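You operate a simulated robot arm through the tools that you are given. There is no shell and no other tool. Be economical: measure what you need, move in short steps, check, and stop when the job is done.

You run a simulated two-armed robot. Do the job below in one go: nothing can be reset, and whatever is moved stays where it is left.

TASK
Shut the valve with the blue lever and crate it; drain the other.
Fine: hold each valve while you turn its lever; the shut one goes in the blue crate; open the other fully and stand it in the drip tray.

It is judged by the outcome, as a careful person would: the job done as asked, and still so three seconds after it is handed in. It fails if anything else is knocked over, pushed out of place, dropped, spilled or broken.

THE ROBOT
Two 7-joint arms with two-finger parallel grippers on one trunk, on a base that drives. Base frame: it is fixed to the floor where the robot stands at the start and does not move with it; the origin is under the middle of the robot, x ahead of it, y to its left, z up; the surface under the hand at the start is at about z = 780. Units: mm, degrees, N and s.
The left shoulder is at the start at [60, 143, 952], the right one opposite. With the tool pointing down near the work surface each hand reaches from about 320 to 740 mm from the robot's upright axis, wherever it stands, measured 20 degrees to its own side. Places, roughly: blue valve lever [600, -200, 900]; inside of the blue crate [800, 400, 800]; inside of the steel drip tray [500, 500, 800]; red valve lever [600, 200, 900]. Payload 1.57 kg a hand.
The TCP of each hand is the grasp point between the finger pads, 30 mm short of the fingertips. In the tool frame z runs along the fingers and y along their closing line. The gripper opens to 110 mm. The fingers are 24 mm wide and 12 mm thick; the gripper's body (48 by 112 mm) begins 78 mm behind the TCP.
Orientation is told as [roll, pitch, yaw] about the base's x, y, z axes, in that order, counted from this pose: with the fingers straight down and closing along the base's y, the tool's x points along the base's -x, its y along +y and its z along -z.

THE INTERFACE
- The arms move only by the tool drive_tool. It takes "left_targets", "right_targets" or both (then of equal length, played together; a hand with none holds still); each is a list of rows, each a list of 2 entries, a list of its own where there are three numbers: the shift along the tool's x, y, z in mm, then the turn, a rotation vector about the tool's x, y, z in degrees. In form: [[[dx, dy, dz], [ax, ay, az]], ...]. A call has 1 to 12 rows; each row shifts and turns the commanded pose from where the row before left it, along the tool's axes as they then stand. "left_fingers" and "right_fingers" are, for a hand that has rows, the finger opening in mm, from 0 to 110, set as the call begins (left out, the last holds). A row lasts 0.2 s, in which the tool goes at most 50 mm and 8.6 degrees; a call with a longer step from one row to the next is refused whole, and so is a gripper value outside its range. Where a pose cannot be reached the arm comes as near as it can. A force on the tool above 40 N (or 10 N above the force at the start of the call, whichever is more), or a blocked arm, ends the call early, and 0.2 s more pass. Each finger travels about 45 mm/s and halts on what it meets, pressing with about 39 N; the grip force reading is that of the motor and also rises with nothing between the fingers. The clock runs only during rows and for 0.2 s after the last one: add rows that do not move to give the fingers time. The reply holds the time, the measured pose of the TCP, the force on the tool along the base axes, the opening and the grip force, in the units named above and with some noise, with the torque about the TCP (base axes, N m) and any sound that the robot's microphone picked up.
- Cameras (640 x 400 px; columns grow to the right, rows downward): "scene" is now at [39.4, 2.4, 1569]; the picture's right is [0.14, -0.99, 0.00], its down [-0.77, -0.11, -0.63] and it looks along [0.62, 0.09, -0.78] (base axes); focal length 292 px, centre (320, 200). "left" rides on the left gripper at [70, -16, -141] in its tool frame; the picture's right is [0.23, 0.97, 0.00], its down [-0.85, 0.20, -0.48] and it looks along [-0.47, 0.11, 0.88] (tool axes); focal length 222 px, centre (320, 200). "right" rides on the right gripper at [70, 16, -141] in its tool frame; the picture's right is [-0.23, 0.97, 0.00], its down [-0.86, -0.20, -0.48] and it looks along [-0.47, -0.11, 0.88] (tool axes); focal length 222 px, centre (320, 200). There is no depth. A picture from a camera that has moved, and an enlarged one, comes with that camera's place and axes in the base frame and with its lens. The place of the scene camera against the robot may be out by one fixed shift of up to 18 mm in any direction.
- get_image(camera): a new picture of that camera. No time passes.
- slide_trunk(by): slides the trunk up (or, below 0, down) by that many mm; the arms and the scene camera ride with it, the base frame stays. It gives what a move gives, with no picture.
- steer(legs): drives the robot by 1 to 6 legs, each [ahead, left, turn to the left] in mm, mm and degrees, along the robot's own axes; the way and the turn of a leg run together, so that a leg with both is an arc; at most 1500 mm and 180 degrees a leg. The arms and the cameras ride along, it lands a little off, and it stops where it bumps. It gives what a move gives.
- head_to(pan, tilt): turns the head with the scene camera to pan (to the left, within 86 degrees either way) and tilt (down, from -29 to 69), counted from straight ahead of the robot. It gives what a move gives.
- enlarge(camera, box): a new picture of the part [left, top, right, bottom] of that camera's present view, enlarged. No time passes.
- close_job(): hands the job in; it is judged then, once.

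Work in short steps. Places have to be worked out from the pictures, the camera data and where the tool is seen: move nearer, look again, correct. Check each grasp and each placing, and mend what went wrong. You have 120 turns and 92 pictures in all, those below and enlarged ones among them. Open the grippers and draw the arms clear of the work before you hand the job in, unless the task says otherwise; then end with one line.

The tools are called after "Emit:" as a command line: name --argument value ..., lists and objects as JSON in quotes. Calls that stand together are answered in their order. drive_tool: Moves the arms, as the interface text tells. Its arguments: {"type":"object","properties":{"left_targets":{"type":"array","items":{"type":"array"}},"left_fingers":{"type":"number"},"right_targets":{"type":"array","items":{"type":"array"}},"right_fingers":{"type":"number"}},"required":[]} The other tools are called the same way: slide_trunk (by) slides the trunk up or down; steer (legs) drives the base; head_to (pan, tilt) turns the head that bears the scene camera; get_image (camera) takes a picture; enlarge (camera, box) takes an enlarged picture of a part of a camera's view; close_job () hands the job in.

At the start:

```text
time: 0.0
left_tool_pos: [497.4, 180.7, 1127.0]
left_ee_rot: [-0.1, -0.1, 0.0]
left_ft_force: [0.0, -0.2, -0.3]
left_moment: [0.02, -0.03, 0.0]
left_width: 110.0
left_grip_force: 0.0
right_tool_pos: [447.3, -232.6, 1092.7]
right_ee_rot: [0.0, 0.0, 0.0]
right_ft_force: [0.9, 0.8, 0.4]
right_moment: [-0.02, 0.01, 0.01]
right_width: 110.1
right_grip_force: 0.0
trunk travel left (down, up): [-551.0, 39.0]
robot x, y, heading: [-2.2, -1.6, 0.1]
head pan, tilt: [7.9, 51.0]
```

scene: 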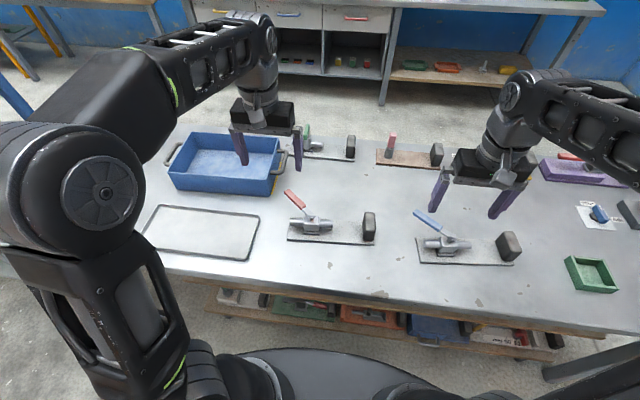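
right: 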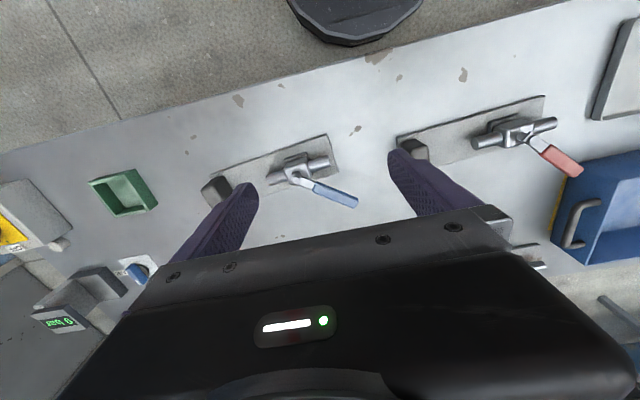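
left: 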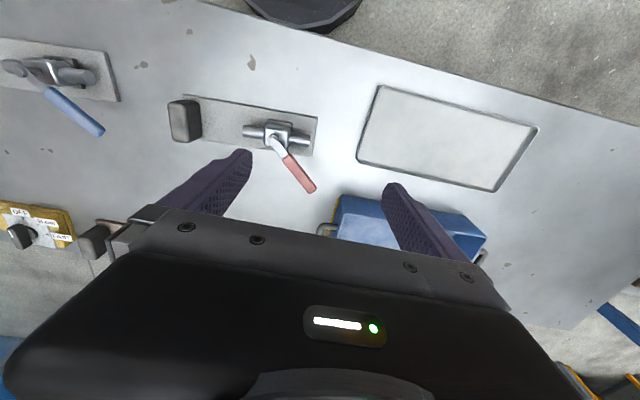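

I start by looking closer at both valves and their plates.

Emit:
enlarge --camera "scene" --box '[390, 180, 550, 280]'

Emit:
enlarge --camera "scene" --box '[260, 170, 420, 270]'

Emit:
enlarge --camera "left" --box '[160, 70, 360, 195]'

Emit:
enlarge --camera "right" --box '[190, 110, 390, 235]'

```text
4.00 times, centred on (470, 230) of scene
camera zoom: at [39.4, 2.4, 1569.0], right [0.14, -0.99, 0.0], down [-0.77, -0.11, -0.63], along [0.62, 0.09, -0.78], focal length 1166 px, centre (-280, 80)
```

zoom: 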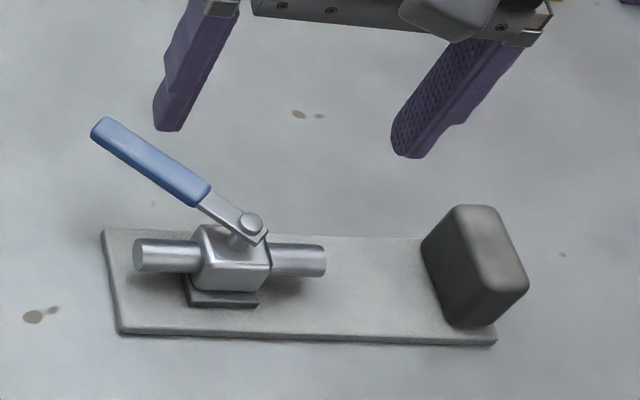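

```text
4.00 times, centred on (340, 220) of scene
camera zoom: at [39.4, 2.4, 1569.0], right [0.14, -0.99, 0.0], down [-0.77, -0.11, -0.63], along [0.62, 0.09, -0.78], focal length 1166 px, centre (240, 120)
```

zoom: 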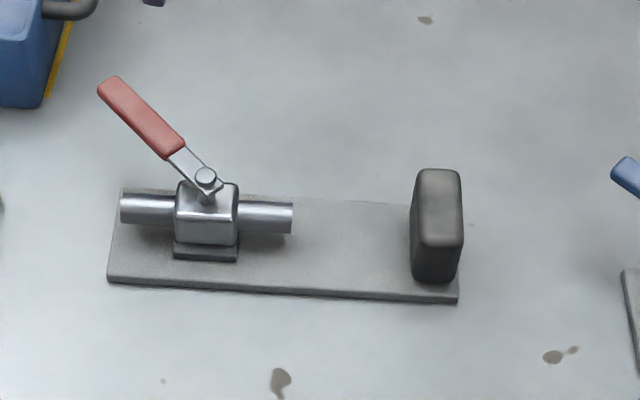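

```text
3.20 times, centred on (260, 132) of left
camera zoom: at [427.0, 165.3, 1269.0], right [-0.23, 0.97, 0.0], down [0.85, 0.2, 0.48], along [0.47, 0.11, -0.88], focal length 711 px, centre (512, 416)
```

zoom: 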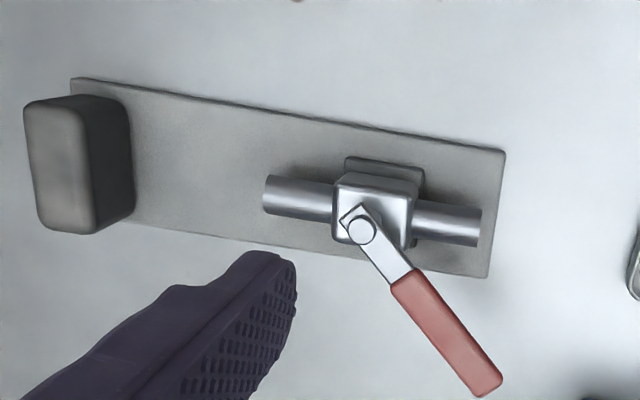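

```text
3.20 times, centred on (290, 172) of right
camera zoom: at [377.7, -215.0, 1234.4], right [0.23, 0.97, 0.0], down [0.86, -0.2, 0.48], along [0.47, -0.11, -0.88], focal length 711 px, centre (416, 288)
```

zoom: 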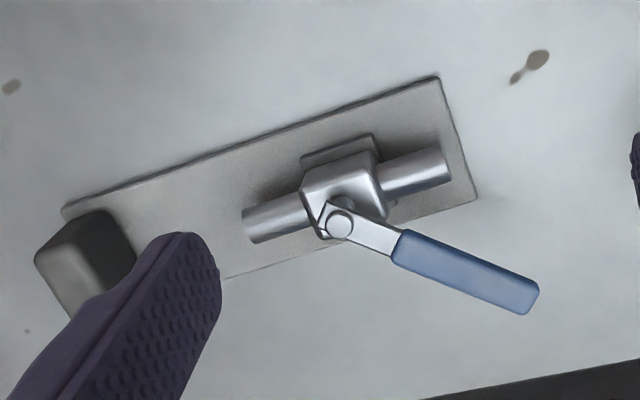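

Each valve sits on a plate with a grip block at its right (-y) end, and both levers are about 45° off, between the pipe line (open, +y) and square to it (shut, +x). I put the blue pivot near (525,-294,~860) and its tip near (602,-198). I'll drive right so the right hand can hold the block while the left turns the lever.

Emit:
steer --legs '[[0, -330, 0]]'

Emit:
get_image --camera "scene"

Emit:
get_image --camera "right"

Emit:
get_image --camera "left"

```text
time: 2.2
left_tool_pos: [496.7, -143.8, 1126.3]
left_ee_rot: [0.0, -0.1, -0.2]
left_ft_force: [0.7, -0.6, 0.6]
left_moment: [0.02, 0.02, -0.01]
left_width: 109.9
left_grip_force: 0.0
right_tool_pos: [446.7, -558.2, 1094.0]
right_ee_rot: [0.1, 0.0, -0.2]
right_ft_force: [0.5, -0.6, 0.1]
right_moment: [0.03, 0.01, -0.02]
right_width: 110.1
right_grip_force: 0.0
trunk travel left (down, up): [-551.0, 39.0]
robot x, y, heading: [-1.6, -324.2, -0.1]
head pan, tilt: [7.9, 51.0]
```

```text
84 pictures are left
camera scene: at [39.0, -323.3, 1569.0], right [0.14, -0.99, 0.0], down [-0.77, -0.1, -0.63], along [0.62, 0.09, -0.78], focal length 292 px, centre (320, 200)
```

scene: 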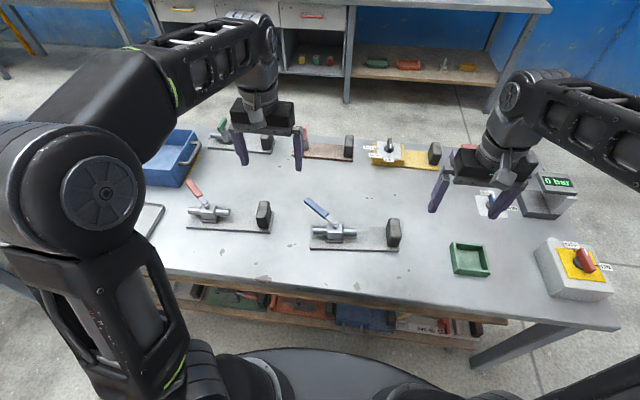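

```text
83 pictures are left
camera right: at [376.6, -541.4, 1234.2], right [0.23, 0.97, 0.0], down [0.85, -0.2, 0.48], along [0.47, -0.11, -0.88], focal length 222 px, centre (320, 200)
```

right: 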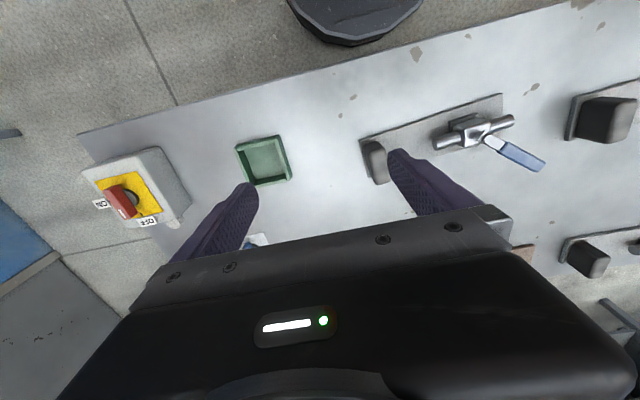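

```text
82 pictures are left
camera left: at [427.0, -161.3, 1269.1], right [-0.22, 0.97, 0.0], down [0.86, 0.2, 0.48], along [0.47, 0.11, -0.88], focal length 222 px, centre (320, 200)
```

left: 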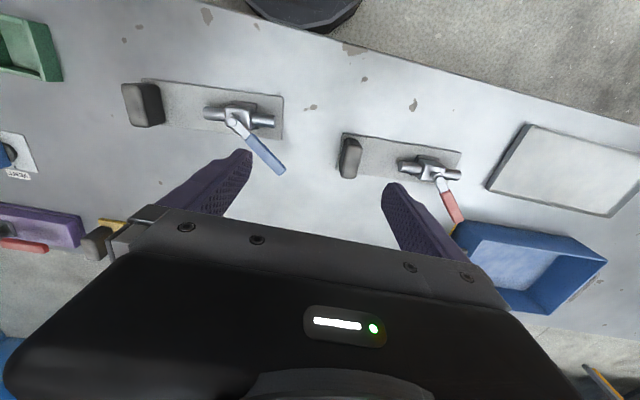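

I enlarge the blue valve's block in both wrist cameras so I can triangulate it.

Emit:
enlarge --camera "right" --box '[340, 85, 560, 222]'

Emit:
enlarge --camera "left" --box '[110, 60, 310, 185]'

Emit:
enlarge --camera "scene" --box '[290, 180, 430, 267]'

```text
2.91 times, centred on (450, 154) of right
camera zoom: at [376.6, -541.4, 1234.2], right [0.23, 0.97, 0.0], down [0.85, -0.2, 0.48], along [0.47, -0.11, -0.88], focal length 646 px, centre (-58, 335)
```

zoom: 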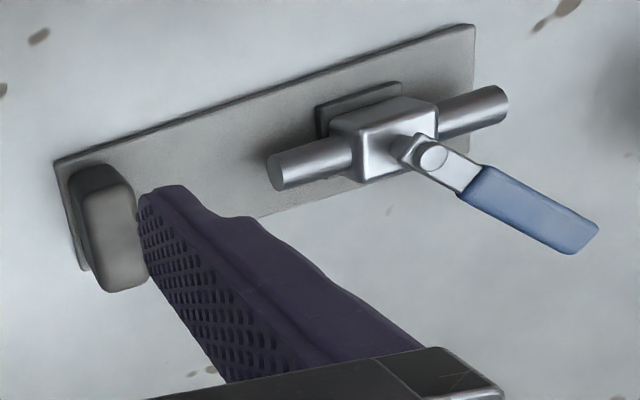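

```text
3.20 times, centred on (210, 122) of left
camera zoom: at [427.0, -161.3, 1269.1], right [-0.22, 0.97, 0.0], down [0.86, 0.2, 0.48], along [0.47, 0.11, -0.88], focal length 711 px, centre (672, 448)
```

zoom: 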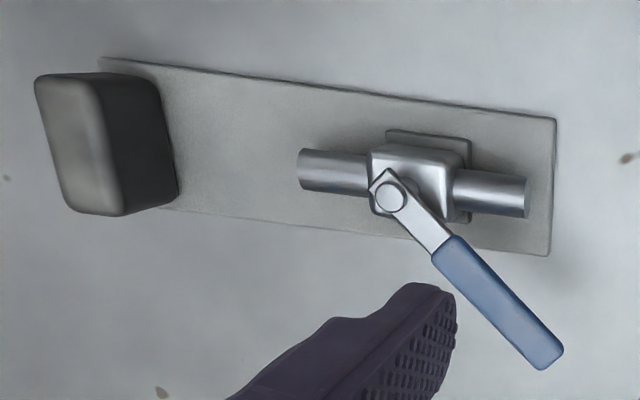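

```text
4.57 times, centred on (360, 224) of scene
camera zoom: at [39.0, -323.3, 1569.0], right [0.14, -0.99, 0.0], down [-0.77, -0.1, -0.63], along [0.62, 0.09, -0.78], focal length 1333 px, centre (137, 93)
```

zoom: 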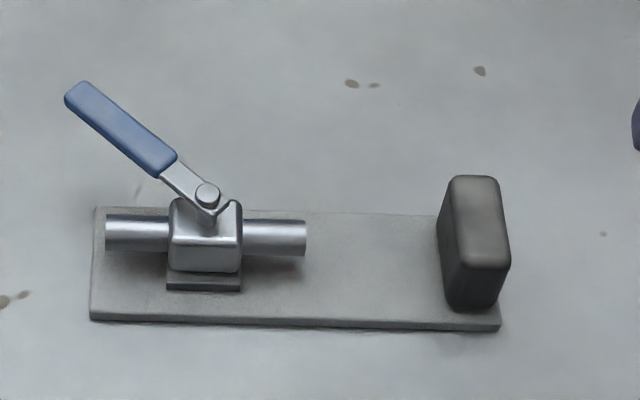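

Block top centre triangulates to (540,-469,844), about 33 mm wide along y, with the plate yawed about +5°. The lever pivot is at (526,-296,857) and the tip at (590,-197,885). I'll bring both hands to hover: right over the block, left with closed fingers beside the lever.

Emit:
drive_tool --right_targets '[[[-23.5, 22.3, 36], [0, 0, 0]], [[-23.5, 22.3, 36], [0, 0, 0]], [[-23.5, 22.3, 36], [0, 0, 0]], [[-23.5, 22.3, 36], [0, 0, 0]], [[0, 0, 0], [0, 0, -5.2]], [[0, 0, 0], [0, 0, 0]]]' --left_targets '[[[-7.5, -11.2, 35], [0, 0, 0]], [[-7.5, -11.2, 35], [0, 0, 0]], [[-7.5, -11.2, 35], [0, 0, 0]], [[-7.5, -11.2, 35], [0, 0, 0]], [[-7.5, -11.2, 35], [0, 0, 0]], [[0, 0, 0], [0, 0, 0]]]' --right_fingers 90 --left_fingers 0

Emit:
get_image --camera "right"

Emit:
get_image --camera "left"

```text
time: 3.6
left_tool_pos: [534.5, -199.9, 950.1]
left_ee_rot: [0.0, -0.1, -0.2]
left_ft_force: [0.1, 0.5, -0.1]
left_moment: [0.0, 0.01, 0.05]
left_width: 0.0
left_grip_force: 7.6
right_tool_pos: [542.0, -469.0, 949.7]
right_ee_rot: [0.0, 0.0, 5.0]
right_ft_force: [0.4, 0.1, -0.4]
right_moment: [-0.01, 0.02, 0.0]
right_width: 89.9
right_grip_force: 0.1
trunk travel left (down, up): [-551.0, 39.0]
robot x, y, heading: [-2.3, -321.2, -0.4]
head pan, tilt: [7.9, 51.0]
```

```text
78 pictures are left
camera right: at [469.9, -457.1, 1090.8], right [0.14, 0.99, 0.0], down [0.87, -0.12, 0.48], along [0.47, -0.07, -0.88], focal length 222 px, centre (320, 200)
```

right: 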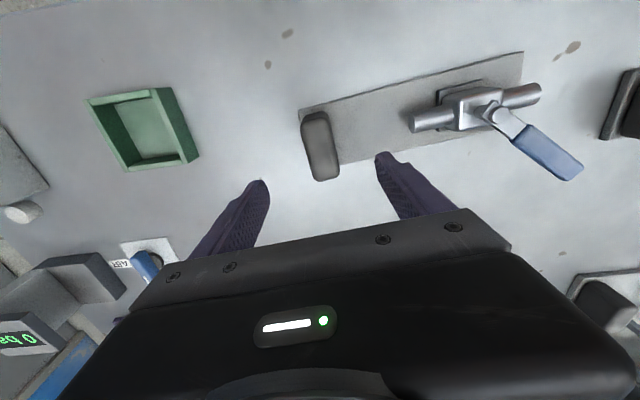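

```text
77 pictures are left
camera left: at [464.8, -216.6, 1091.8], right [-0.22, 0.97, 0.0], down [0.86, 0.2, 0.48], along [0.47, 0.11, -0.88], focal length 222 px, centre (320, 200)
```

left: 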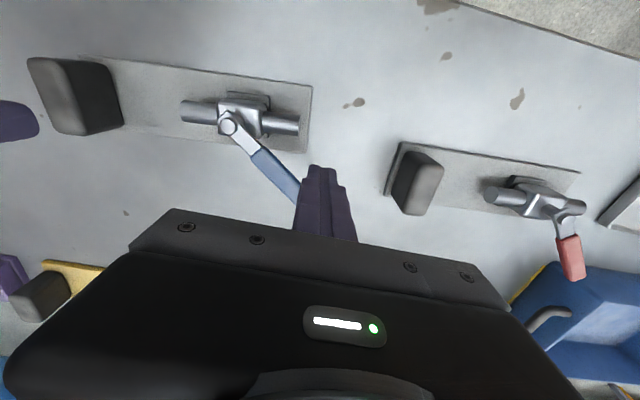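

The hand lines up with the block. I lower the right hand to z≈826 and close on the block.

Emit:
drive_tool --right_targets '[[[4, 0, 31], [0, 0, 0]], [[0, 0, 31], [0, 0, 0]], [[0, 0, 31], [0, 0, 0]], [[0, 0, 30], [0, 0, 0]]]'

Emit:
drive_tool --right_targets '[[[0, 0, 0], [0, 0, 0]], [[0, 0, 0], [0, 0, 0]], [[0, 0, 0], [0, 0, 0]], [[0, 0, 0], [0, 0, 0]], [[0, 0, 0], [0, 0, 0]]]' --right_fingers 0

Emit:
get_image --camera "right"

```text
time: 4.6
left_tool_pos: [535.9, -202.1, 949.8]
left_ee_rot: [0.1, 0.0, -0.2]
left_ft_force: [0.7, 0.2, -0.8]
left_moment: [0.01, 0.02, -0.01]
left_width: 0.0
left_grip_force: 20.8
right_tool_pos: [537.5, -469.1, 825.5]
right_ee_rot: [0.0, 0.0, 5.1]
right_ft_force: [-0.4, -0.2, 0.0]
right_moment: [0.0, 0.03, 0.0]
right_width: 90.0
right_grip_force: 0.1
trunk travel left (down, up): [-551.0, 39.0]
robot x, y, heading: [-2.8, -325.6, -0.4]
head pan, tilt: [7.9, 51.0]
```

```text
time: 5.8
left_tool_pos: [533.5, -201.7, 950.0]
left_ee_rot: [0.0, 0.0, -0.1]
left_ft_force: [0.4, -0.4, 1.2]
left_moment: [-0.01, 0.0, 0.02]
left_width: 0.1
left_grip_force: 21.6
right_tool_pos: [537.4, -467.8, 826.6]
right_ee_rot: [-0.1, 0.0, 5.0]
right_ft_force: [0.8, 1.2, -0.5]
right_moment: [-0.11, 0.03, 0.05]
right_width: 34.0
right_grip_force: 29.8
trunk travel left (down, up): [-551.0, 39.0]
robot x, y, heading: [-0.0, -328.7, -0.3]
head pan, tilt: [7.9, 51.0]
```

```text
76 pictures are left
camera right: at [465.5, -458.1, 967.6], right [0.14, 0.99, 0.0], down [0.87, -0.12, 0.48], along [0.47, -0.07, -0.88], focal length 222 px, centre (320, 200)
```

right: 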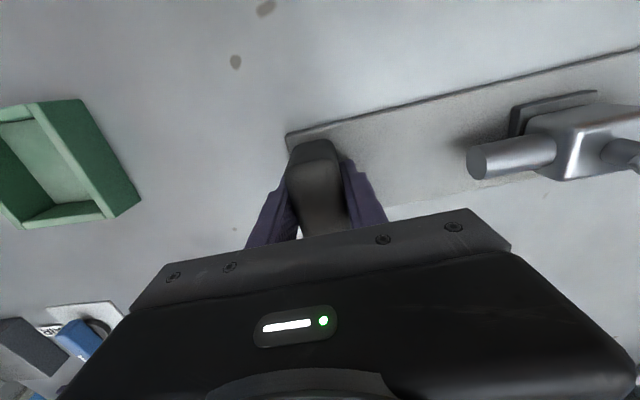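

The block is gripped at 34 mm. I lower the left fingers next to the lever, then push in an arc toward shut, watching force.

Emit:
drive_tool --left_targets '[[[0, 0, 39], [0, 0, 0]], [[0, 0, 38], [0, 0, 0]], [[-10, -5, 0], [0, 0, 0]], [[-10, -5, 0], [0, 0, 0]], [[-8, -4, 0], [0, 0, 0]], [[-8, -4, 0], [0, 0, 0]]]'

Emit:
get_image --camera "left"

Emit:
enlarge --camera "scene" --box '[290, 170, 430, 257]'

```text
time: 7.2
left_tool_pos: [569.9, -217.9, 872.5]
left_ee_rot: [-0.1, 0.1, -0.1]
left_ft_force: [-4.8, 0.4, -2.2]
left_moment: [0.02, 0.06, -0.01]
left_width: 0.2
left_grip_force: 21.8
right_tool_pos: [537.8, -469.1, 827.1]
right_ee_rot: [0.1, -0.2, 4.9]
right_ft_force: [4.1, -0.9, -0.5]
right_moment: [-0.04, 0.19, -1.14]
right_width: 33.7
right_grip_force: 39.0
trunk travel left (down, up): [-551.0, 39.0]
robot x, y, heading: [-3.1, -328.8, -0.5]
head pan, tilt: [7.9, 51.0]
```

```text
75 pictures are left
camera left: at [500.1, -233.9, 1016.6], right [-0.23, 0.97, 0.0], down [0.86, 0.2, 0.48], along [0.47, 0.11, -0.88], focal length 222 px, centre (320, 200)
```

left: 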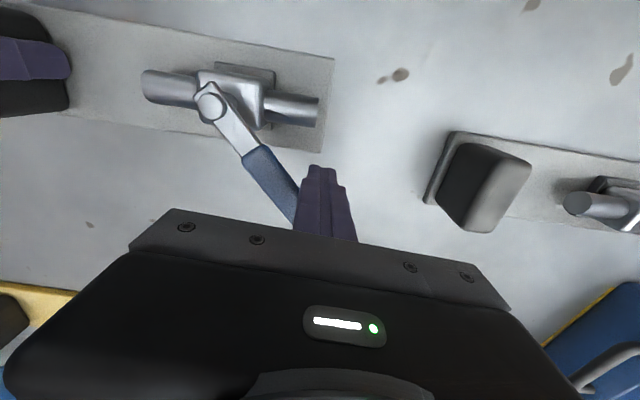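

```text
4.57 times, centred on (360, 214) of scene
camera zoom: at [39.5, -322.2, 1568.9], right [0.14, -0.99, 0.0], down [-0.77, -0.11, -0.63], along [0.62, 0.09, -0.78], focal length 1333 px, centre (137, 138)
```

zoom: 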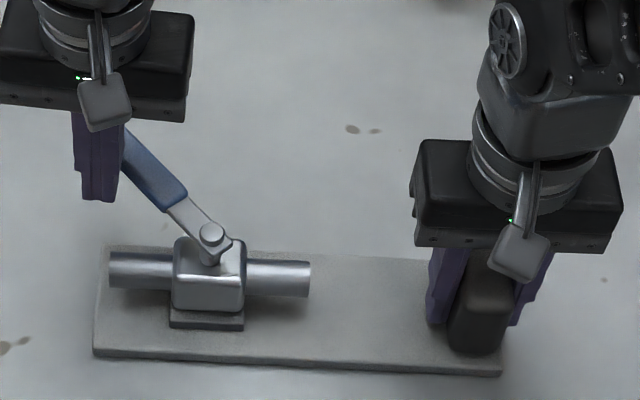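

The finger is in contact with about 5 N and the lever is moving while the plate holds still. I continue along the arc.

Emit:
drive_tool --left_targets '[[[-8, -6, 0], [0, 0, 0]], [[-8, -6, 0], [0, 0, 0]], [[-6, -7, 0], [0, 0, 0]], [[-6, -7, 0], [0, 0, 0]], [[-3.5, -5.5, 0], [0, 0, 0]], [[-3, -5.5, 0], [0, 0, 0]], [[-2.5, -5.5, 0], [0, 0, 0]], [[-2, -5.5, 0], [0, 0, 0]]]'

Emit:
enlarge --camera "scene" --box '[290, 170, 430, 257]'

Emit:
get_image --camera "left"

```text
time: 9.0
left_tool_pos: [609.1, -266.9, 875.1]
left_ee_rot: [0.1, -0.1, -0.2]
left_ft_force: [-1.3, 2.1, -1.3]
left_moment: [0.03, 0.08, 0.0]
left_width: 0.0
left_grip_force: 21.3
right_tool_pos: [537.7, -469.2, 827.4]
right_ee_rot: [0.0, 0.0, 5.0]
right_ft_force: [3.0, -3.5, 1.0]
right_moment: [-0.18, -0.19, -0.7]
right_width: 34.5
right_grip_force: 39.2
trunk travel left (down, up): [-551.0, 39.0]
robot x, y, heading: [-0.6, -326.2, -0.5]
head pan, tilt: [7.9, 51.0]
```

```text
4.57 times, centred on (360, 214) of scene
camera zoom: at [39.2, -322.3, 1569.1], right [0.14, -0.99, 0.0], down [-0.77, -0.11, -0.63], along [0.62, 0.09, -0.78], focal length 1333 px, centre (137, 138)
```

zoom: 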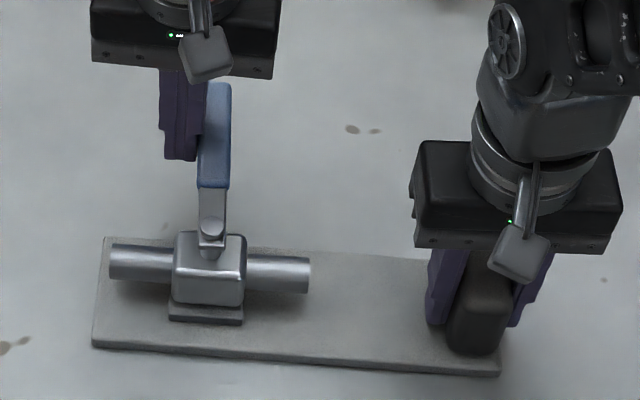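

```text
72 pictures are left
camera left: at [539.5, -283.0, 1018.0], right [-0.22, 0.97, 0.0], down [0.85, 0.2, 0.48], along [0.47, 0.11, -0.88], focal length 222 px, centre (320, 200)
```

left: 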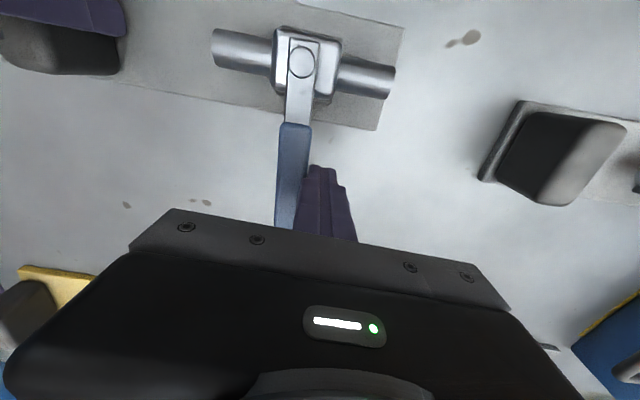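

The lever is nearly square to the pipe. I push further in small steps, feeling for the stop.

Emit:
drive_tool --left_targets '[[[-1, -4, 0], [0, 0, 0]], [[-1, -4, 0], [0, 0, 0]], [[0, -3, 0], [0, 0, 0]]]'

Emit:
get_image --camera "left"

Emit:
enlarge --camera "scene" --box '[290, 170, 430, 257]'

```text
time: 9.8
left_tool_pos: [612.2, -273.9, 874.7]
left_ee_rot: [0.2, -0.2, 0.0]
left_ft_force: [2.1, 22.8, 1.9]
left_moment: [0.12, -0.03, 0.28]
left_width: 0.0
left_grip_force: 21.0
right_tool_pos: [536.2, -471.1, 826.6]
right_ee_rot: [-0.2, 0.1, 4.8]
right_ft_force: [-2.1, -17.8, 4.6]
right_moment: [0.77, -0.3, -1.3]
right_width: 34.6
right_grip_force: 39.0
trunk travel left (down, up): [-551.0, 39.0]
robot x, y, heading: [1.3, -325.8, 0.1]
head pan, tilt: [7.9, 51.0]
```

```text
71 pictures are left
camera left: at [542.0, -291.1, 1017.3], right [-0.23, 0.97, 0.0], down [0.85, 0.2, 0.48], along [0.47, 0.11, -0.88], focal length 222 px, centre (320, 200)
```

left: 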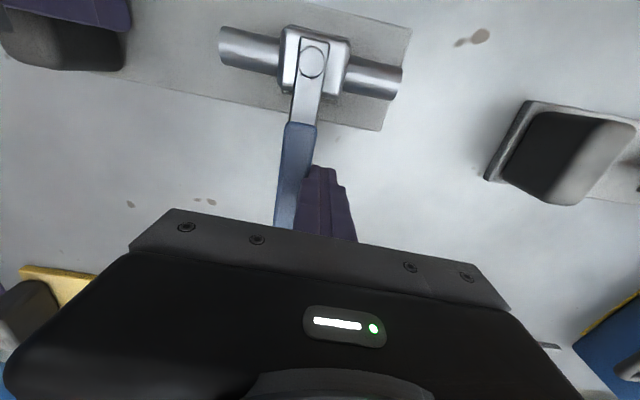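

```text
4.57 times, centred on (360, 214) of scene
camera zoom: at [38.4, -321.6, 1569.1], right [0.14, -0.99, 0.0], down [-0.77, -0.11, -0.63], along [0.62, 0.09, -0.78], focal length 1333 px, centre (137, 138)
```

zoom: 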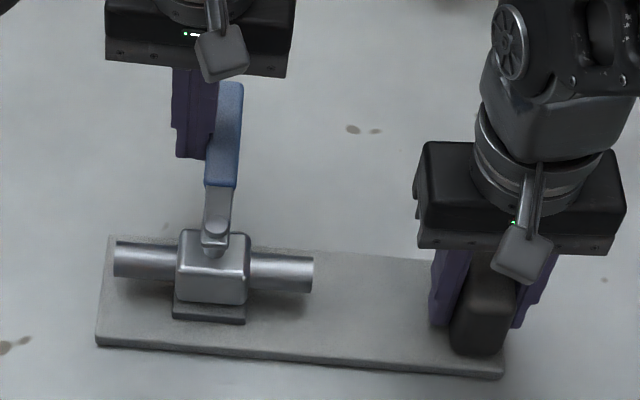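

The force jumped to 23 N, so the lever is on its stop and shut. I retract the left hand up and to the left.

Emit:
drive_tool --left_targets '[[[0, 12, 0], [0, 0, 0]], [[0, 15, -20], [0, 0, 0]], [[0, 20, -40], [0, 0, 0]], [[0, 30, -40], [0, 0, 0]], [[10, 35, -35], [0, 0, 0]], [[20, 40, -25], [0, 0, 0]], [[20, 40, -20], [0, 0, 0]], [[0, 0, 0], [0, 0, 0]]]'

Emit:
get_image --camera "left"

```text
refused: row 5 steps farther than a row can; nothing moved
```

```text
69 pictures are left
camera left: at [542.0, -291.1, 1017.3], right [-0.23, 0.97, 0.0], down [0.85, 0.2, 0.48], along [0.47, 0.11, -0.88], focal length 222 px, centre (320, 200)
```

left: 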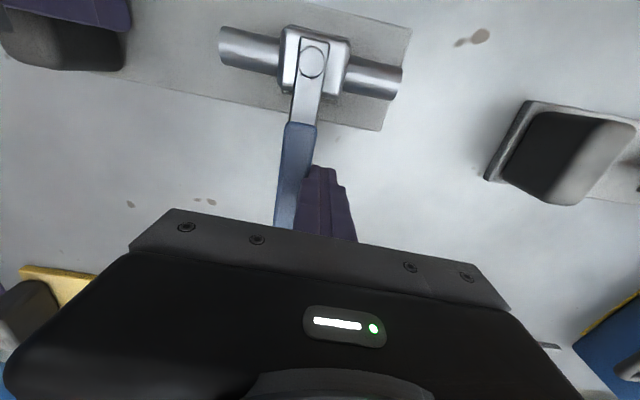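

A step was too long, so I retry the retraction with shorter ones.

Emit:
drive_tool --left_targets '[[[0, 12, 0], [0, 0, 0]], [[0, 15, -20], [0, 0, 0]], [[0, 20, -40], [0, 0, 0]], [[0, 25, -40], [0, 0, 0]], [[5, 30, -35], [0, 0, 0]], [[15, 35, -25], [0, 0, 0]], [[15, 35, -25], [0, 0, 0]], [[15, 35, -20], [0, 0, 0]], [[0, 0, 0], [0, 0, 0]]]'

Emit:
get_image --camera "left"

Emit:
get_image --camera "scene"

```text
time: 11.8
left_tool_pos: [561.1, -69.5, 1080.5]
left_ee_rot: [0.1, 0.0, -0.2]
left_ft_force: [0.1, -0.3, 0.2]
left_moment: [0.0, 0.02, 0.03]
left_width: 0.0
left_grip_force: 21.7
right_tool_pos: [537.2, -469.6, 826.3]
right_ee_rot: [0.0, 0.0, 5.0]
right_ft_force: [-0.3, -1.0, -0.5]
right_moment: [0.21, -0.05, 0.02]
right_width: 33.7
right_grip_force: 39.5
trunk travel left (down, up): [-551.0, 39.0]
robot x, y, heading: [3.7, -320.5, -0.1]
head pan, tilt: [7.9, 51.0]
```

```text
68 pictures are left
camera left: at [490.9, -85.5, 1222.0], right [-0.22, 0.97, 0.0], down [0.86, 0.2, 0.48], along [0.47, 0.11, -0.88], focal length 222 px, centre (320, 200)
```

left: 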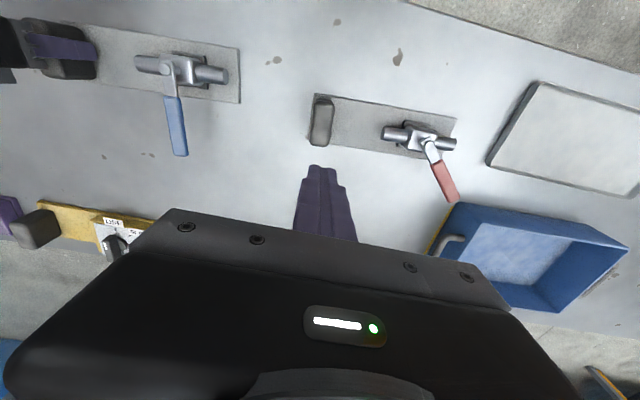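

```text
67 pictures are left
camera scene: at [39.1, -322.3, 1569.0], right [0.14, -0.99, 0.0], down [-0.77, -0.11, -0.63], along [0.62, 0.09, -0.78], focal length 292 px, centre (320, 200)
```

scene: 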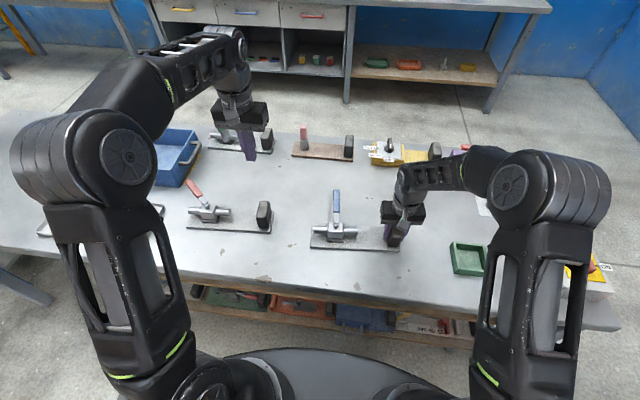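

The blue lever is square to its pipe and the plate stayed put. I lift the valve a little to test the grip.

Emit:
drive_tool --right_targets '[[[0, 0, -10], [0, 0, 0]], [[0, 0, -15], [0, 0, 0]], [[0, 0, -15], [0, 0, 0]], [[0, 0, 0], [0, 0, 0]]]'

Emit:
get_image --camera "right"

Emit:
enlarge --camera "scene" --box '[290, 170, 450, 270]'

```text
time: 12.8
left_tool_pos: [561.3, -70.3, 1079.3]
left_ee_rot: [0.0, 0.0, -0.2]
left_ft_force: [-0.6, 0.2, 0.0]
left_moment: [-0.03, -0.01, 0.0]
left_width: 0.0
left_grip_force: 21.3
right_tool_pos: [537.8, -468.0, 867.4]
right_ee_rot: [0.1, 0.0, 5.1]
right_ft_force: [-1.0, -0.4, -4.1]
right_moment: [-0.37, 0.03, -0.01]
right_width: 33.3
right_grip_force: 39.1
trunk travel left (down, up): [-551.0, 39.0]
robot x, y, heading: [-1.2, -325.4, -0.2]
head pan, tilt: [7.9, 51.0]
```

```text
66 pictures are left
camera right: at [466.5, -457.9, 1006.8], right [0.14, 0.99, 0.0], down [0.87, -0.12, 0.48], along [0.47, -0.07, -0.88], focal length 222 px, centre (320, 200)
```

right: 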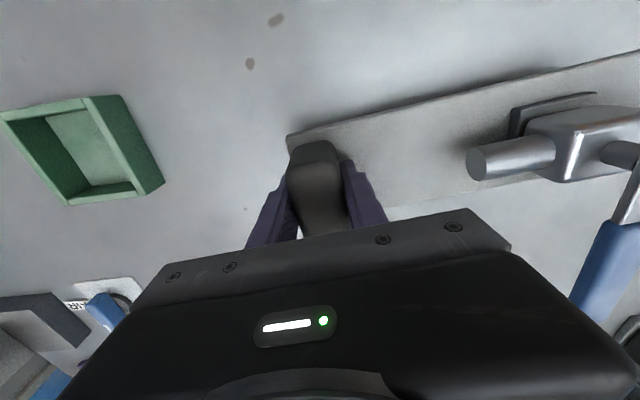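

```text
4.00 times, centred on (370, 220) of scene
camera zoom: at [39.5, -322.2, 1569.0], right [0.14, -0.99, 0.0], down [-0.77, -0.11, -0.63], along [0.62, 0.09, -0.78], focal length 1166 px, centre (120, 120)
```

zoom: 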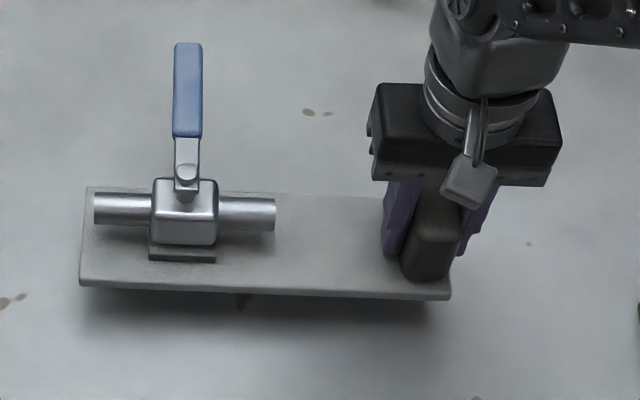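

The valve weighs about 0.4 kg and hangs level. I raise it well clear of the other things, then drive left toward the crate.

Emit:
drive_tool --right_targets '[[[0, 0, -30], [0, 0, 0]], [[0, 0, -35], [0, 0, 0]], [[0, 0, -35], [0, 0, 0]], [[0, 0, -35], [0, 0, 0]]]'

Emit:
steer --legs '[[0, 400, 0]]'

Emit:
get_image --camera "scene"

```text
time: 13.8
left_tool_pos: [560.2, -69.9, 1079.6]
left_ee_rot: [0.1, -0.1, -0.2]
left_ft_force: [-0.1, -0.3, -0.5]
left_moment: [0.03, -0.01, 0.01]
left_width: 0.0
left_grip_force: 21.9
right_tool_pos: [536.5, -470.0, 1002.5]
right_ee_rot: [0.0, 0.1, 5.1]
right_ft_force: [-0.7, -0.3, -3.1]
right_moment: [-0.42, 0.07, -0.01]
right_width: 33.8
right_grip_force: 38.9
trunk travel left (down, up): [-551.0, 39.0]
robot x, y, heading: [0.5, -323.4, -0.3]
head pan, tilt: [7.9, 51.0]
```

```text
time: 16.2
left_tool_pos: [560.8, 326.2, 1080.2]
left_ee_rot: [0.0, -0.1, 0.1]
left_ft_force: [-1.5, 0.3, -0.2]
left_moment: [0.01, -0.01, 0.01]
left_width: 0.3
left_grip_force: 21.3
right_tool_pos: [537.0, -74.0, 1002.6]
right_ee_rot: [0.0, -0.1, 5.2]
right_ft_force: [0.0, 0.5, -3.6]
right_moment: [-0.46, 0.03, -0.03]
right_width: 33.7
right_grip_force: 39.2
trunk travel left (down, up): [-551.0, 39.0]
robot x, y, heading: [0.8, 68.1, 0.0]
head pan, tilt: [7.9, 51.0]
```

```text
64 pictures are left
camera scene: at [39.8, 72.2, 1569.0], right [0.14, -0.99, 0.0], down [-0.77, -0.11, -0.63], along [0.62, 0.09, -0.78], focal length 292 px, centre (320, 200)
```

scene: 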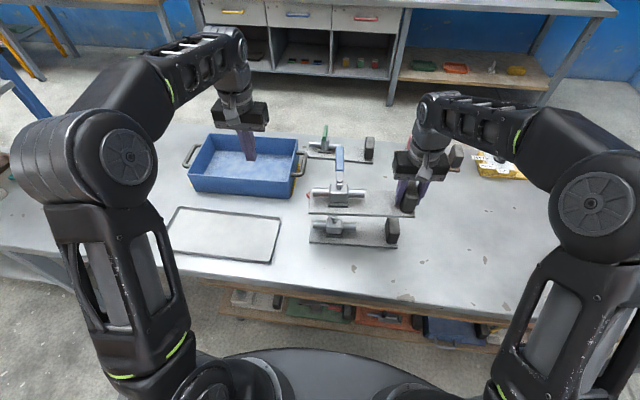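

Safe so far. I drive the rest of the way left and a bit ahead.

Emit:
steer --legs '[[0, 370, 0], [30, 0, 0]]'

Emit:
get_image --camera "scene"

Emit:
get_image --camera "right"

Emit:
get_image --camera "left"

```text
time: 19.1
left_tool_pos: [589.9, 702.5, 1077.9]
left_ee_rot: [-0.1, 0.1, 0.2]
left_ft_force: [0.7, 0.4, -0.8]
left_moment: [0.01, 0.05, 0.01]
left_width: 0.0
left_grip_force: 21.8
right_tool_pos: [568.5, 302.1, 1001.8]
right_ee_rot: [0.1, 0.1, 5.4]
right_ft_force: [0.6, 0.6, -4.0]
right_moment: [-0.43, 0.07, 0.01]
right_width: 33.8
right_grip_force: 38.9
trunk travel left (down, up): [-551.0, 39.0]
robot x, y, heading: [32.2, 443.0, 0.2]
head pan, tilt: [7.9, 51.0]
```

```text
63 pictures are left
camera scene: at [71.4, 447.8, 1568.9], right [0.14, -0.99, 0.0], down [-0.77, -0.11, -0.63], along [0.62, 0.09, -0.78], focal length 292 px, centre (320, 200)
```

scene: 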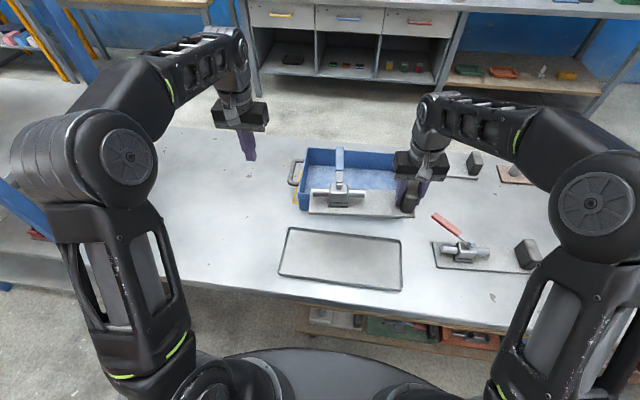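

```text
62 pictures are left
camera right: at [497.5, 313.8, 1141.7], right [0.13, 0.99, 0.0], down [0.87, -0.12, 0.48], along [0.47, -0.06, -0.88], focal length 222 px, centre (320, 200)
```

right: 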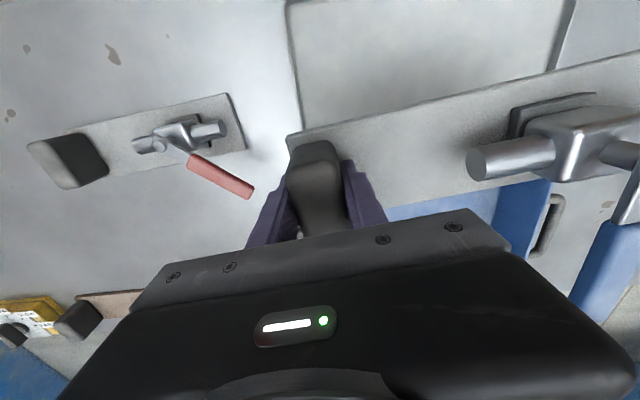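

```text
61 pictures are left
camera left: at [521.1, 687.4, 1220.7], right [-0.23, 0.97, 0.0], down [0.85, 0.2, 0.48], along [0.46, 0.11, -0.88], focal length 222 px, centre (320, 200)
```

left: 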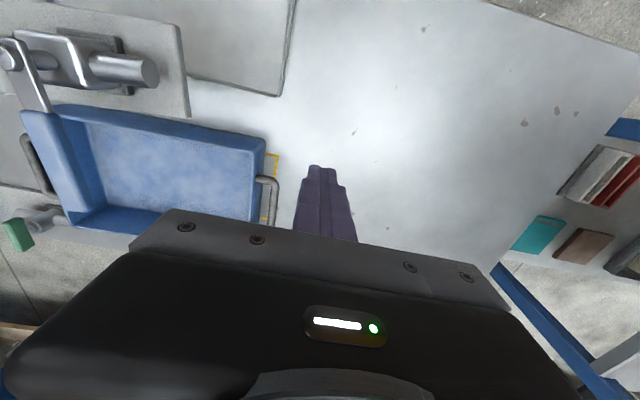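

I enlarge the crate in both views to measure its inner walls.

Emit:
enlarge --camera "left" --box '[0, 60, 300, 248]'

Emit:
enlarge --camera "scene" --box '[270, 125, 450, 238]'

```text
2.13 times, centred on (150, 154) of left
camera zoom: at [521.1, 687.4, 1220.7], right [-0.23, 0.97, 0.0], down [0.85, 0.2, 0.48], along [0.46, 0.11, -0.88], focal length 473 px, centre (682, 298)
```

zoom: 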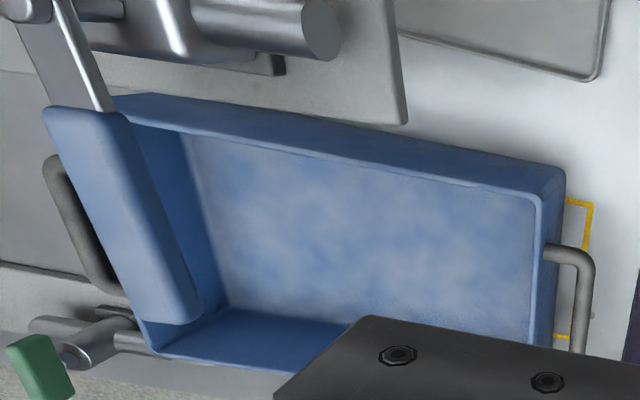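

```text
3.54 times, centred on (360, 182) of scene
camera zoom: at [71.4, 447.8, 1568.9], right [0.14, -0.99, 0.0], down [-0.77, -0.11, -0.63], along [0.62, 0.09, -0.78], focal length 1032 px, centre (178, 266)
```

zoom: 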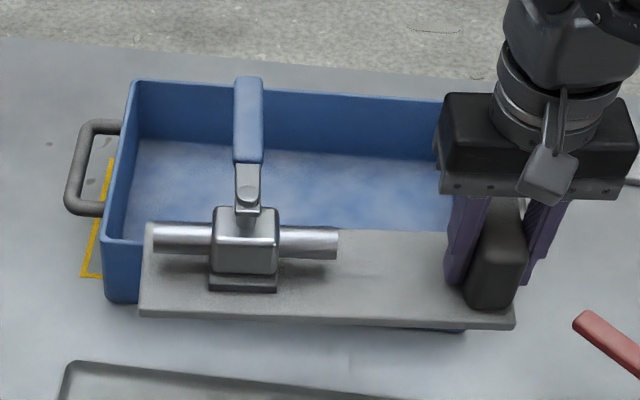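

Working from the calibrated left camera, the crate inside spans y≈272–600 and x≈662–855, with its rim at about z 870 and yaw about +2.5°. The plate runs from hand−20 to hand+250 in y, so I aim the hand at (716,328) with yaw 2.5, staying high for now.

Emit:
drive_tool --right_targets '[[[-30, 2.4, 0], [0, 0, 0]], [[-30, 2.4, 0], [0, 0, 0]], [[-30, 2.4, 0], [0, 0, 0]], [[-30, 2.4, 0], [0, 0, 0]], [[-29, 2.4, 0], [0, 0, 0]], [[0, 0, 0], [0, 0, 2.9]], [[0, 0, 0], [0, 0, 0]]]'

Emit:
get_image --camera "left"

Emit:
get_image --camera "scene"

Emit:
get_image --camera "right"

```text
time: 20.6
left_tool_pos: [588.5, 703.8, 1079.2]
left_ee_rot: [0.0, 0.0, 0.2]
left_ft_force: [-0.7, -1.0, 0.3]
left_moment: [-0.05, 0.03, 0.0]
left_width: 0.2
left_grip_force: 21.3
right_tool_pos: [685.4, 324.9, 1001.6]
right_ee_rot: [0.0, 0.1, 2.6]
right_ft_force: [-0.1, 0.3, -3.0]
right_moment: [-0.4, 0.05, -0.02]
right_width: 33.8
right_grip_force: 39.3
right hand out of reach, approached as far as the arm can: row 5
trunk travel left (down, up): [-551.0, 39.0]
robot x, y, heading: [30.2, 447.9, 0.3]
head pan, tilt: [7.9, 51.0]
```

```text
58 pictures are left
camera left: at [519.1, 687.1, 1221.7], right [-0.23, 0.97, 0.0], down [0.85, 0.2, 0.48], along [0.47, 0.11, -0.88], focal length 222 px, centre (320, 200)
```

left: 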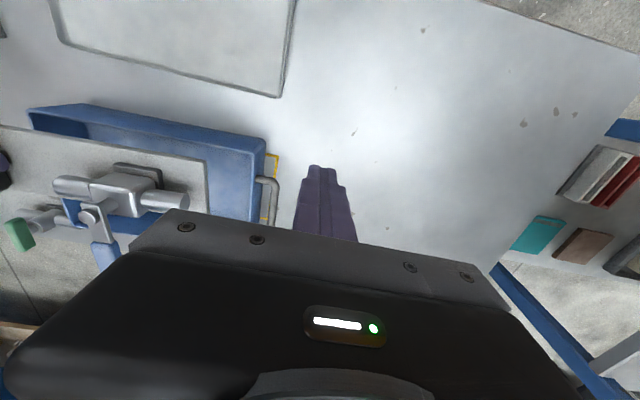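

```text
57 pictures are left
camera scene: at [68.8, 447.5, 1569.0], right [0.14, -0.99, 0.0], down [-0.77, -0.11, -0.63], along [0.62, 0.09, -0.78], focal length 292 px, centre (320, 200)
```

scene: 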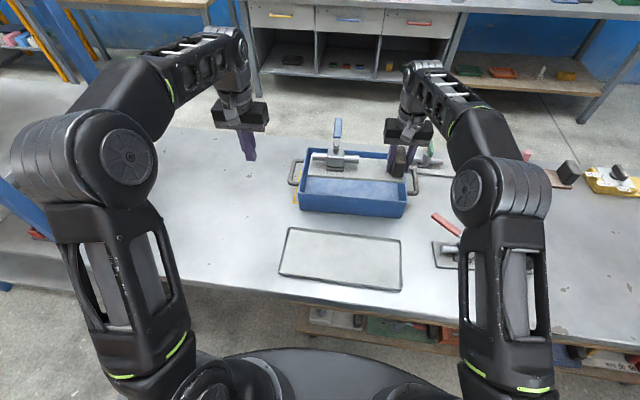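

```text
56 pictures are left
camera right: at [614.2, 338.7, 1142.1], right [0.18, 0.98, 0.0], down [0.86, -0.16, 0.48], along [0.47, -0.09, -0.88], focal length 222 px, centre (320, 200)
```

right: 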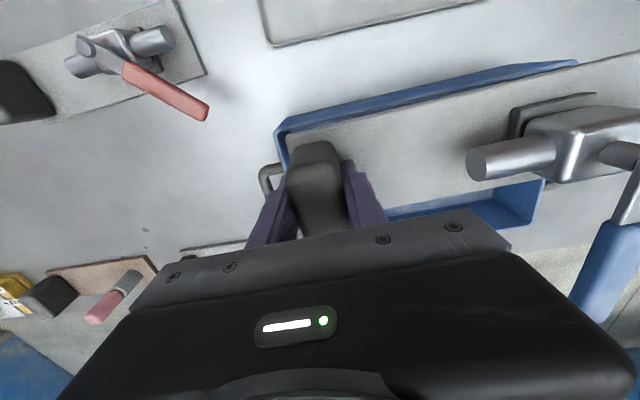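

The hand stopped at x=685, short of reach. I drive ahead another 30 mm to make it up.

Emit:
steer --legs '[[30, 0, 0]]'

Emit:
get_image --camera "right"

Emit:
get_image --camera "scene"

```text
time: 21.5
left_tool_pos: [620.0, 704.2, 1078.4]
left_ee_rot: [0.0, 0.1, 0.4]
left_ft_force: [0.7, 0.0, -0.6]
left_moment: [0.0, 0.07, -0.03]
left_width: 0.0
left_grip_force: 21.3
right_tool_pos: [715.0, 325.8, 1000.2]
right_ee_rot: [0.0, 0.2, 2.6]
right_ft_force: [0.6, 0.0, -4.4]
right_moment: [-0.43, 0.12, 0.0]
right_width: 33.5
right_grip_force: 38.4
trunk travel left (down, up): [-551.0, 39.0]
robot x, y, heading: [58.4, 448.6, 0.1]
head pan, tilt: [7.9, 51.0]
```

```text
55 pictures are left
camera right: at [645.1, 339.2, 1141.0], right [0.18, 0.98, 0.0], down [0.86, -0.16, 0.48], along [0.47, -0.09, -0.88], focal length 222 px, centre (320, 200)
```

right: 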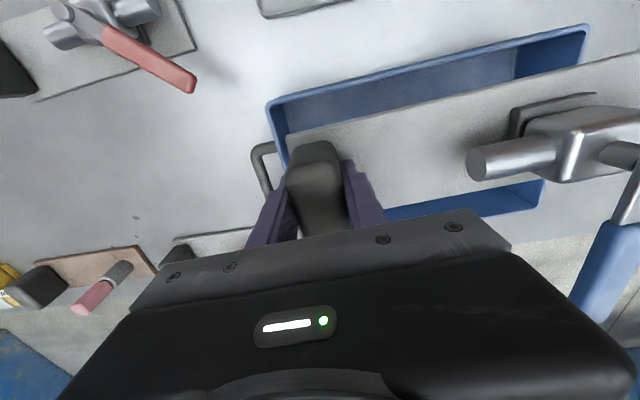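

```text
54 pictures are left
camera scene: at [100.4, 447.7, 1568.9], right [0.14, -0.99, 0.0], down [-0.77, -0.11, -0.63], along [0.62, 0.09, -0.78], focal length 292 px, centre (320, 200)
```

scene: 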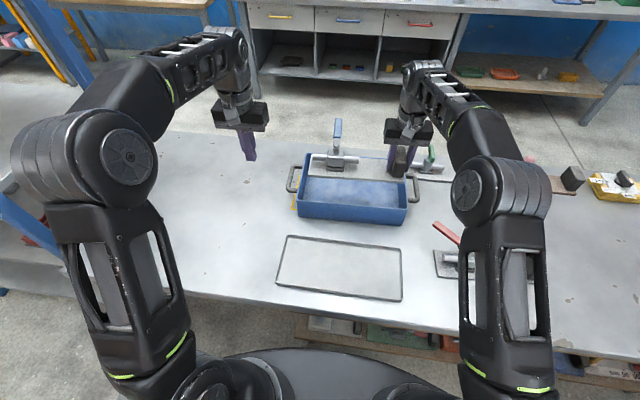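

The hand is at (715,326), well placed over the crate. The commanded pose may lie beyond reach, so I lower in a small step to see whether x creeps.

Emit:
drive_tool --right_targets '[[[0, 0, 10], [0, 0, 0]], [[0, 0, 15], [0, 0, 0]], [[0, 0, 0], [0, 0, 0]]]'

```text
time: 22.3
left_tool_pos: [616.8, 704.6, 1080.0]
left_ee_rot: [0.0, 0.0, 0.4]
left_ft_force: [-0.3, -0.3, 0.6]
left_moment: [-0.02, -0.01, 0.0]
left_width: 0.0
left_grip_force: 21.6
right_tool_pos: [713.5, 324.7, 974.8]
right_ee_rot: [0.0, 0.1, 2.6]
right_ft_force: [0.6, -0.2, -3.2]
right_moment: [-0.37, 0.06, 0.01]
right_width: 33.6
right_grip_force: 39.0
trunk travel left (down, up): [-551.0, 39.0]
robot x, y, heading: [58.2, 445.6, 0.5]
head pan, tilt: [7.9, 51.0]
```

There is no creep. I nudge the hand by (+4,+3) and lower until the plate is just above the rim.

Emit:
drive_tool --right_targets '[[[-4, 3, 15], [0, 0, 0]], [[0, 0, 20], [0, 0, 0]], [[0, 0, 20], [0, 0, 0]], [[0, 0, 0], [0, 0, 0]]]'

Emit:
get_image --camera "right"

Emit:
enlarge --camera "scene" --box '[270, 105, 450, 238]'

Emit:
enlarge --camera "left" --box '[0, 40, 300, 228]'

```text
time: 23.3
left_tool_pos: [618.2, 705.0, 1079.7]
left_ee_rot: [0.0, 0.0, 0.3]
left_ft_force: [-0.5, 1.1, -0.3]
left_moment: [0.02, 0.02, 0.0]
left_width: 0.0
left_grip_force: 21.3
right_tool_pos: [718.4, 329.2, 921.6]
right_ee_rot: [0.0, 0.1, 2.5]
right_ft_force: [0.2, 0.4, -4.2]
right_moment: [-0.38, 0.07, 0.0]
right_width: 33.7
right_grip_force: 39.0
trunk travel left (down, up): [-551.0, 39.0]
robot x, y, heading: [57.1, 446.7, 0.2]
head pan, tilt: [7.9, 51.0]
```

```text
53 pictures are left
camera right: at [646.9, 344.4, 1061.9], right [0.18, 0.98, 0.0], down [0.86, -0.16, 0.48], along [0.47, -0.09, -0.88], focal length 222 px, centre (320, 200)
```

right: 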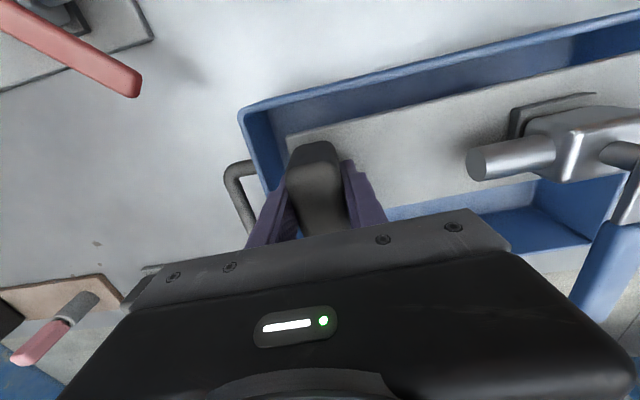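

```text
3.01 times, centred on (360, 172) of scene
camera zoom: at [97.8, 447.7, 1569.0], right [0.14, -0.99, 0.0], down [-0.77, -0.11, -0.63], along [0.62, 0.09, -0.78], focal length 877 px, centre (200, 286)
```

zoom: 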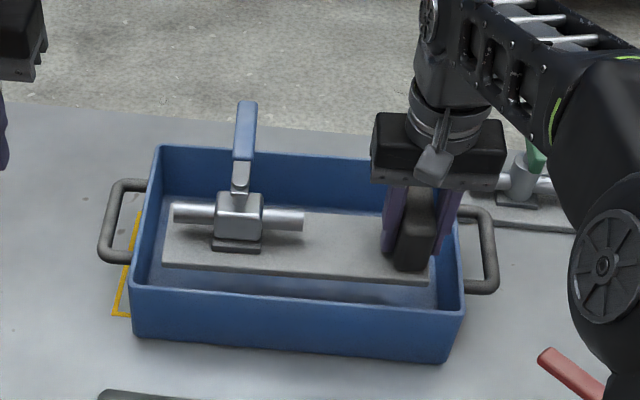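

```text
2.13 times, centred on (150, 134) of left
camera zoom: at [548.0, 687.5, 1221.6], right [-0.23, 0.97, 0.0], down [0.85, 0.2, 0.48], along [0.47, 0.11, -0.88], focal length 473 px, centre (682, 340)
```

zoom: 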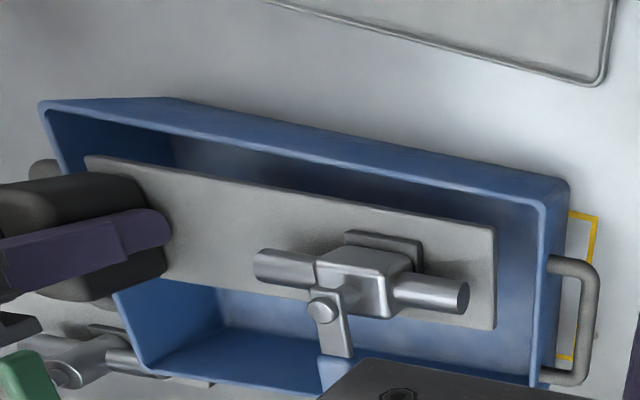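

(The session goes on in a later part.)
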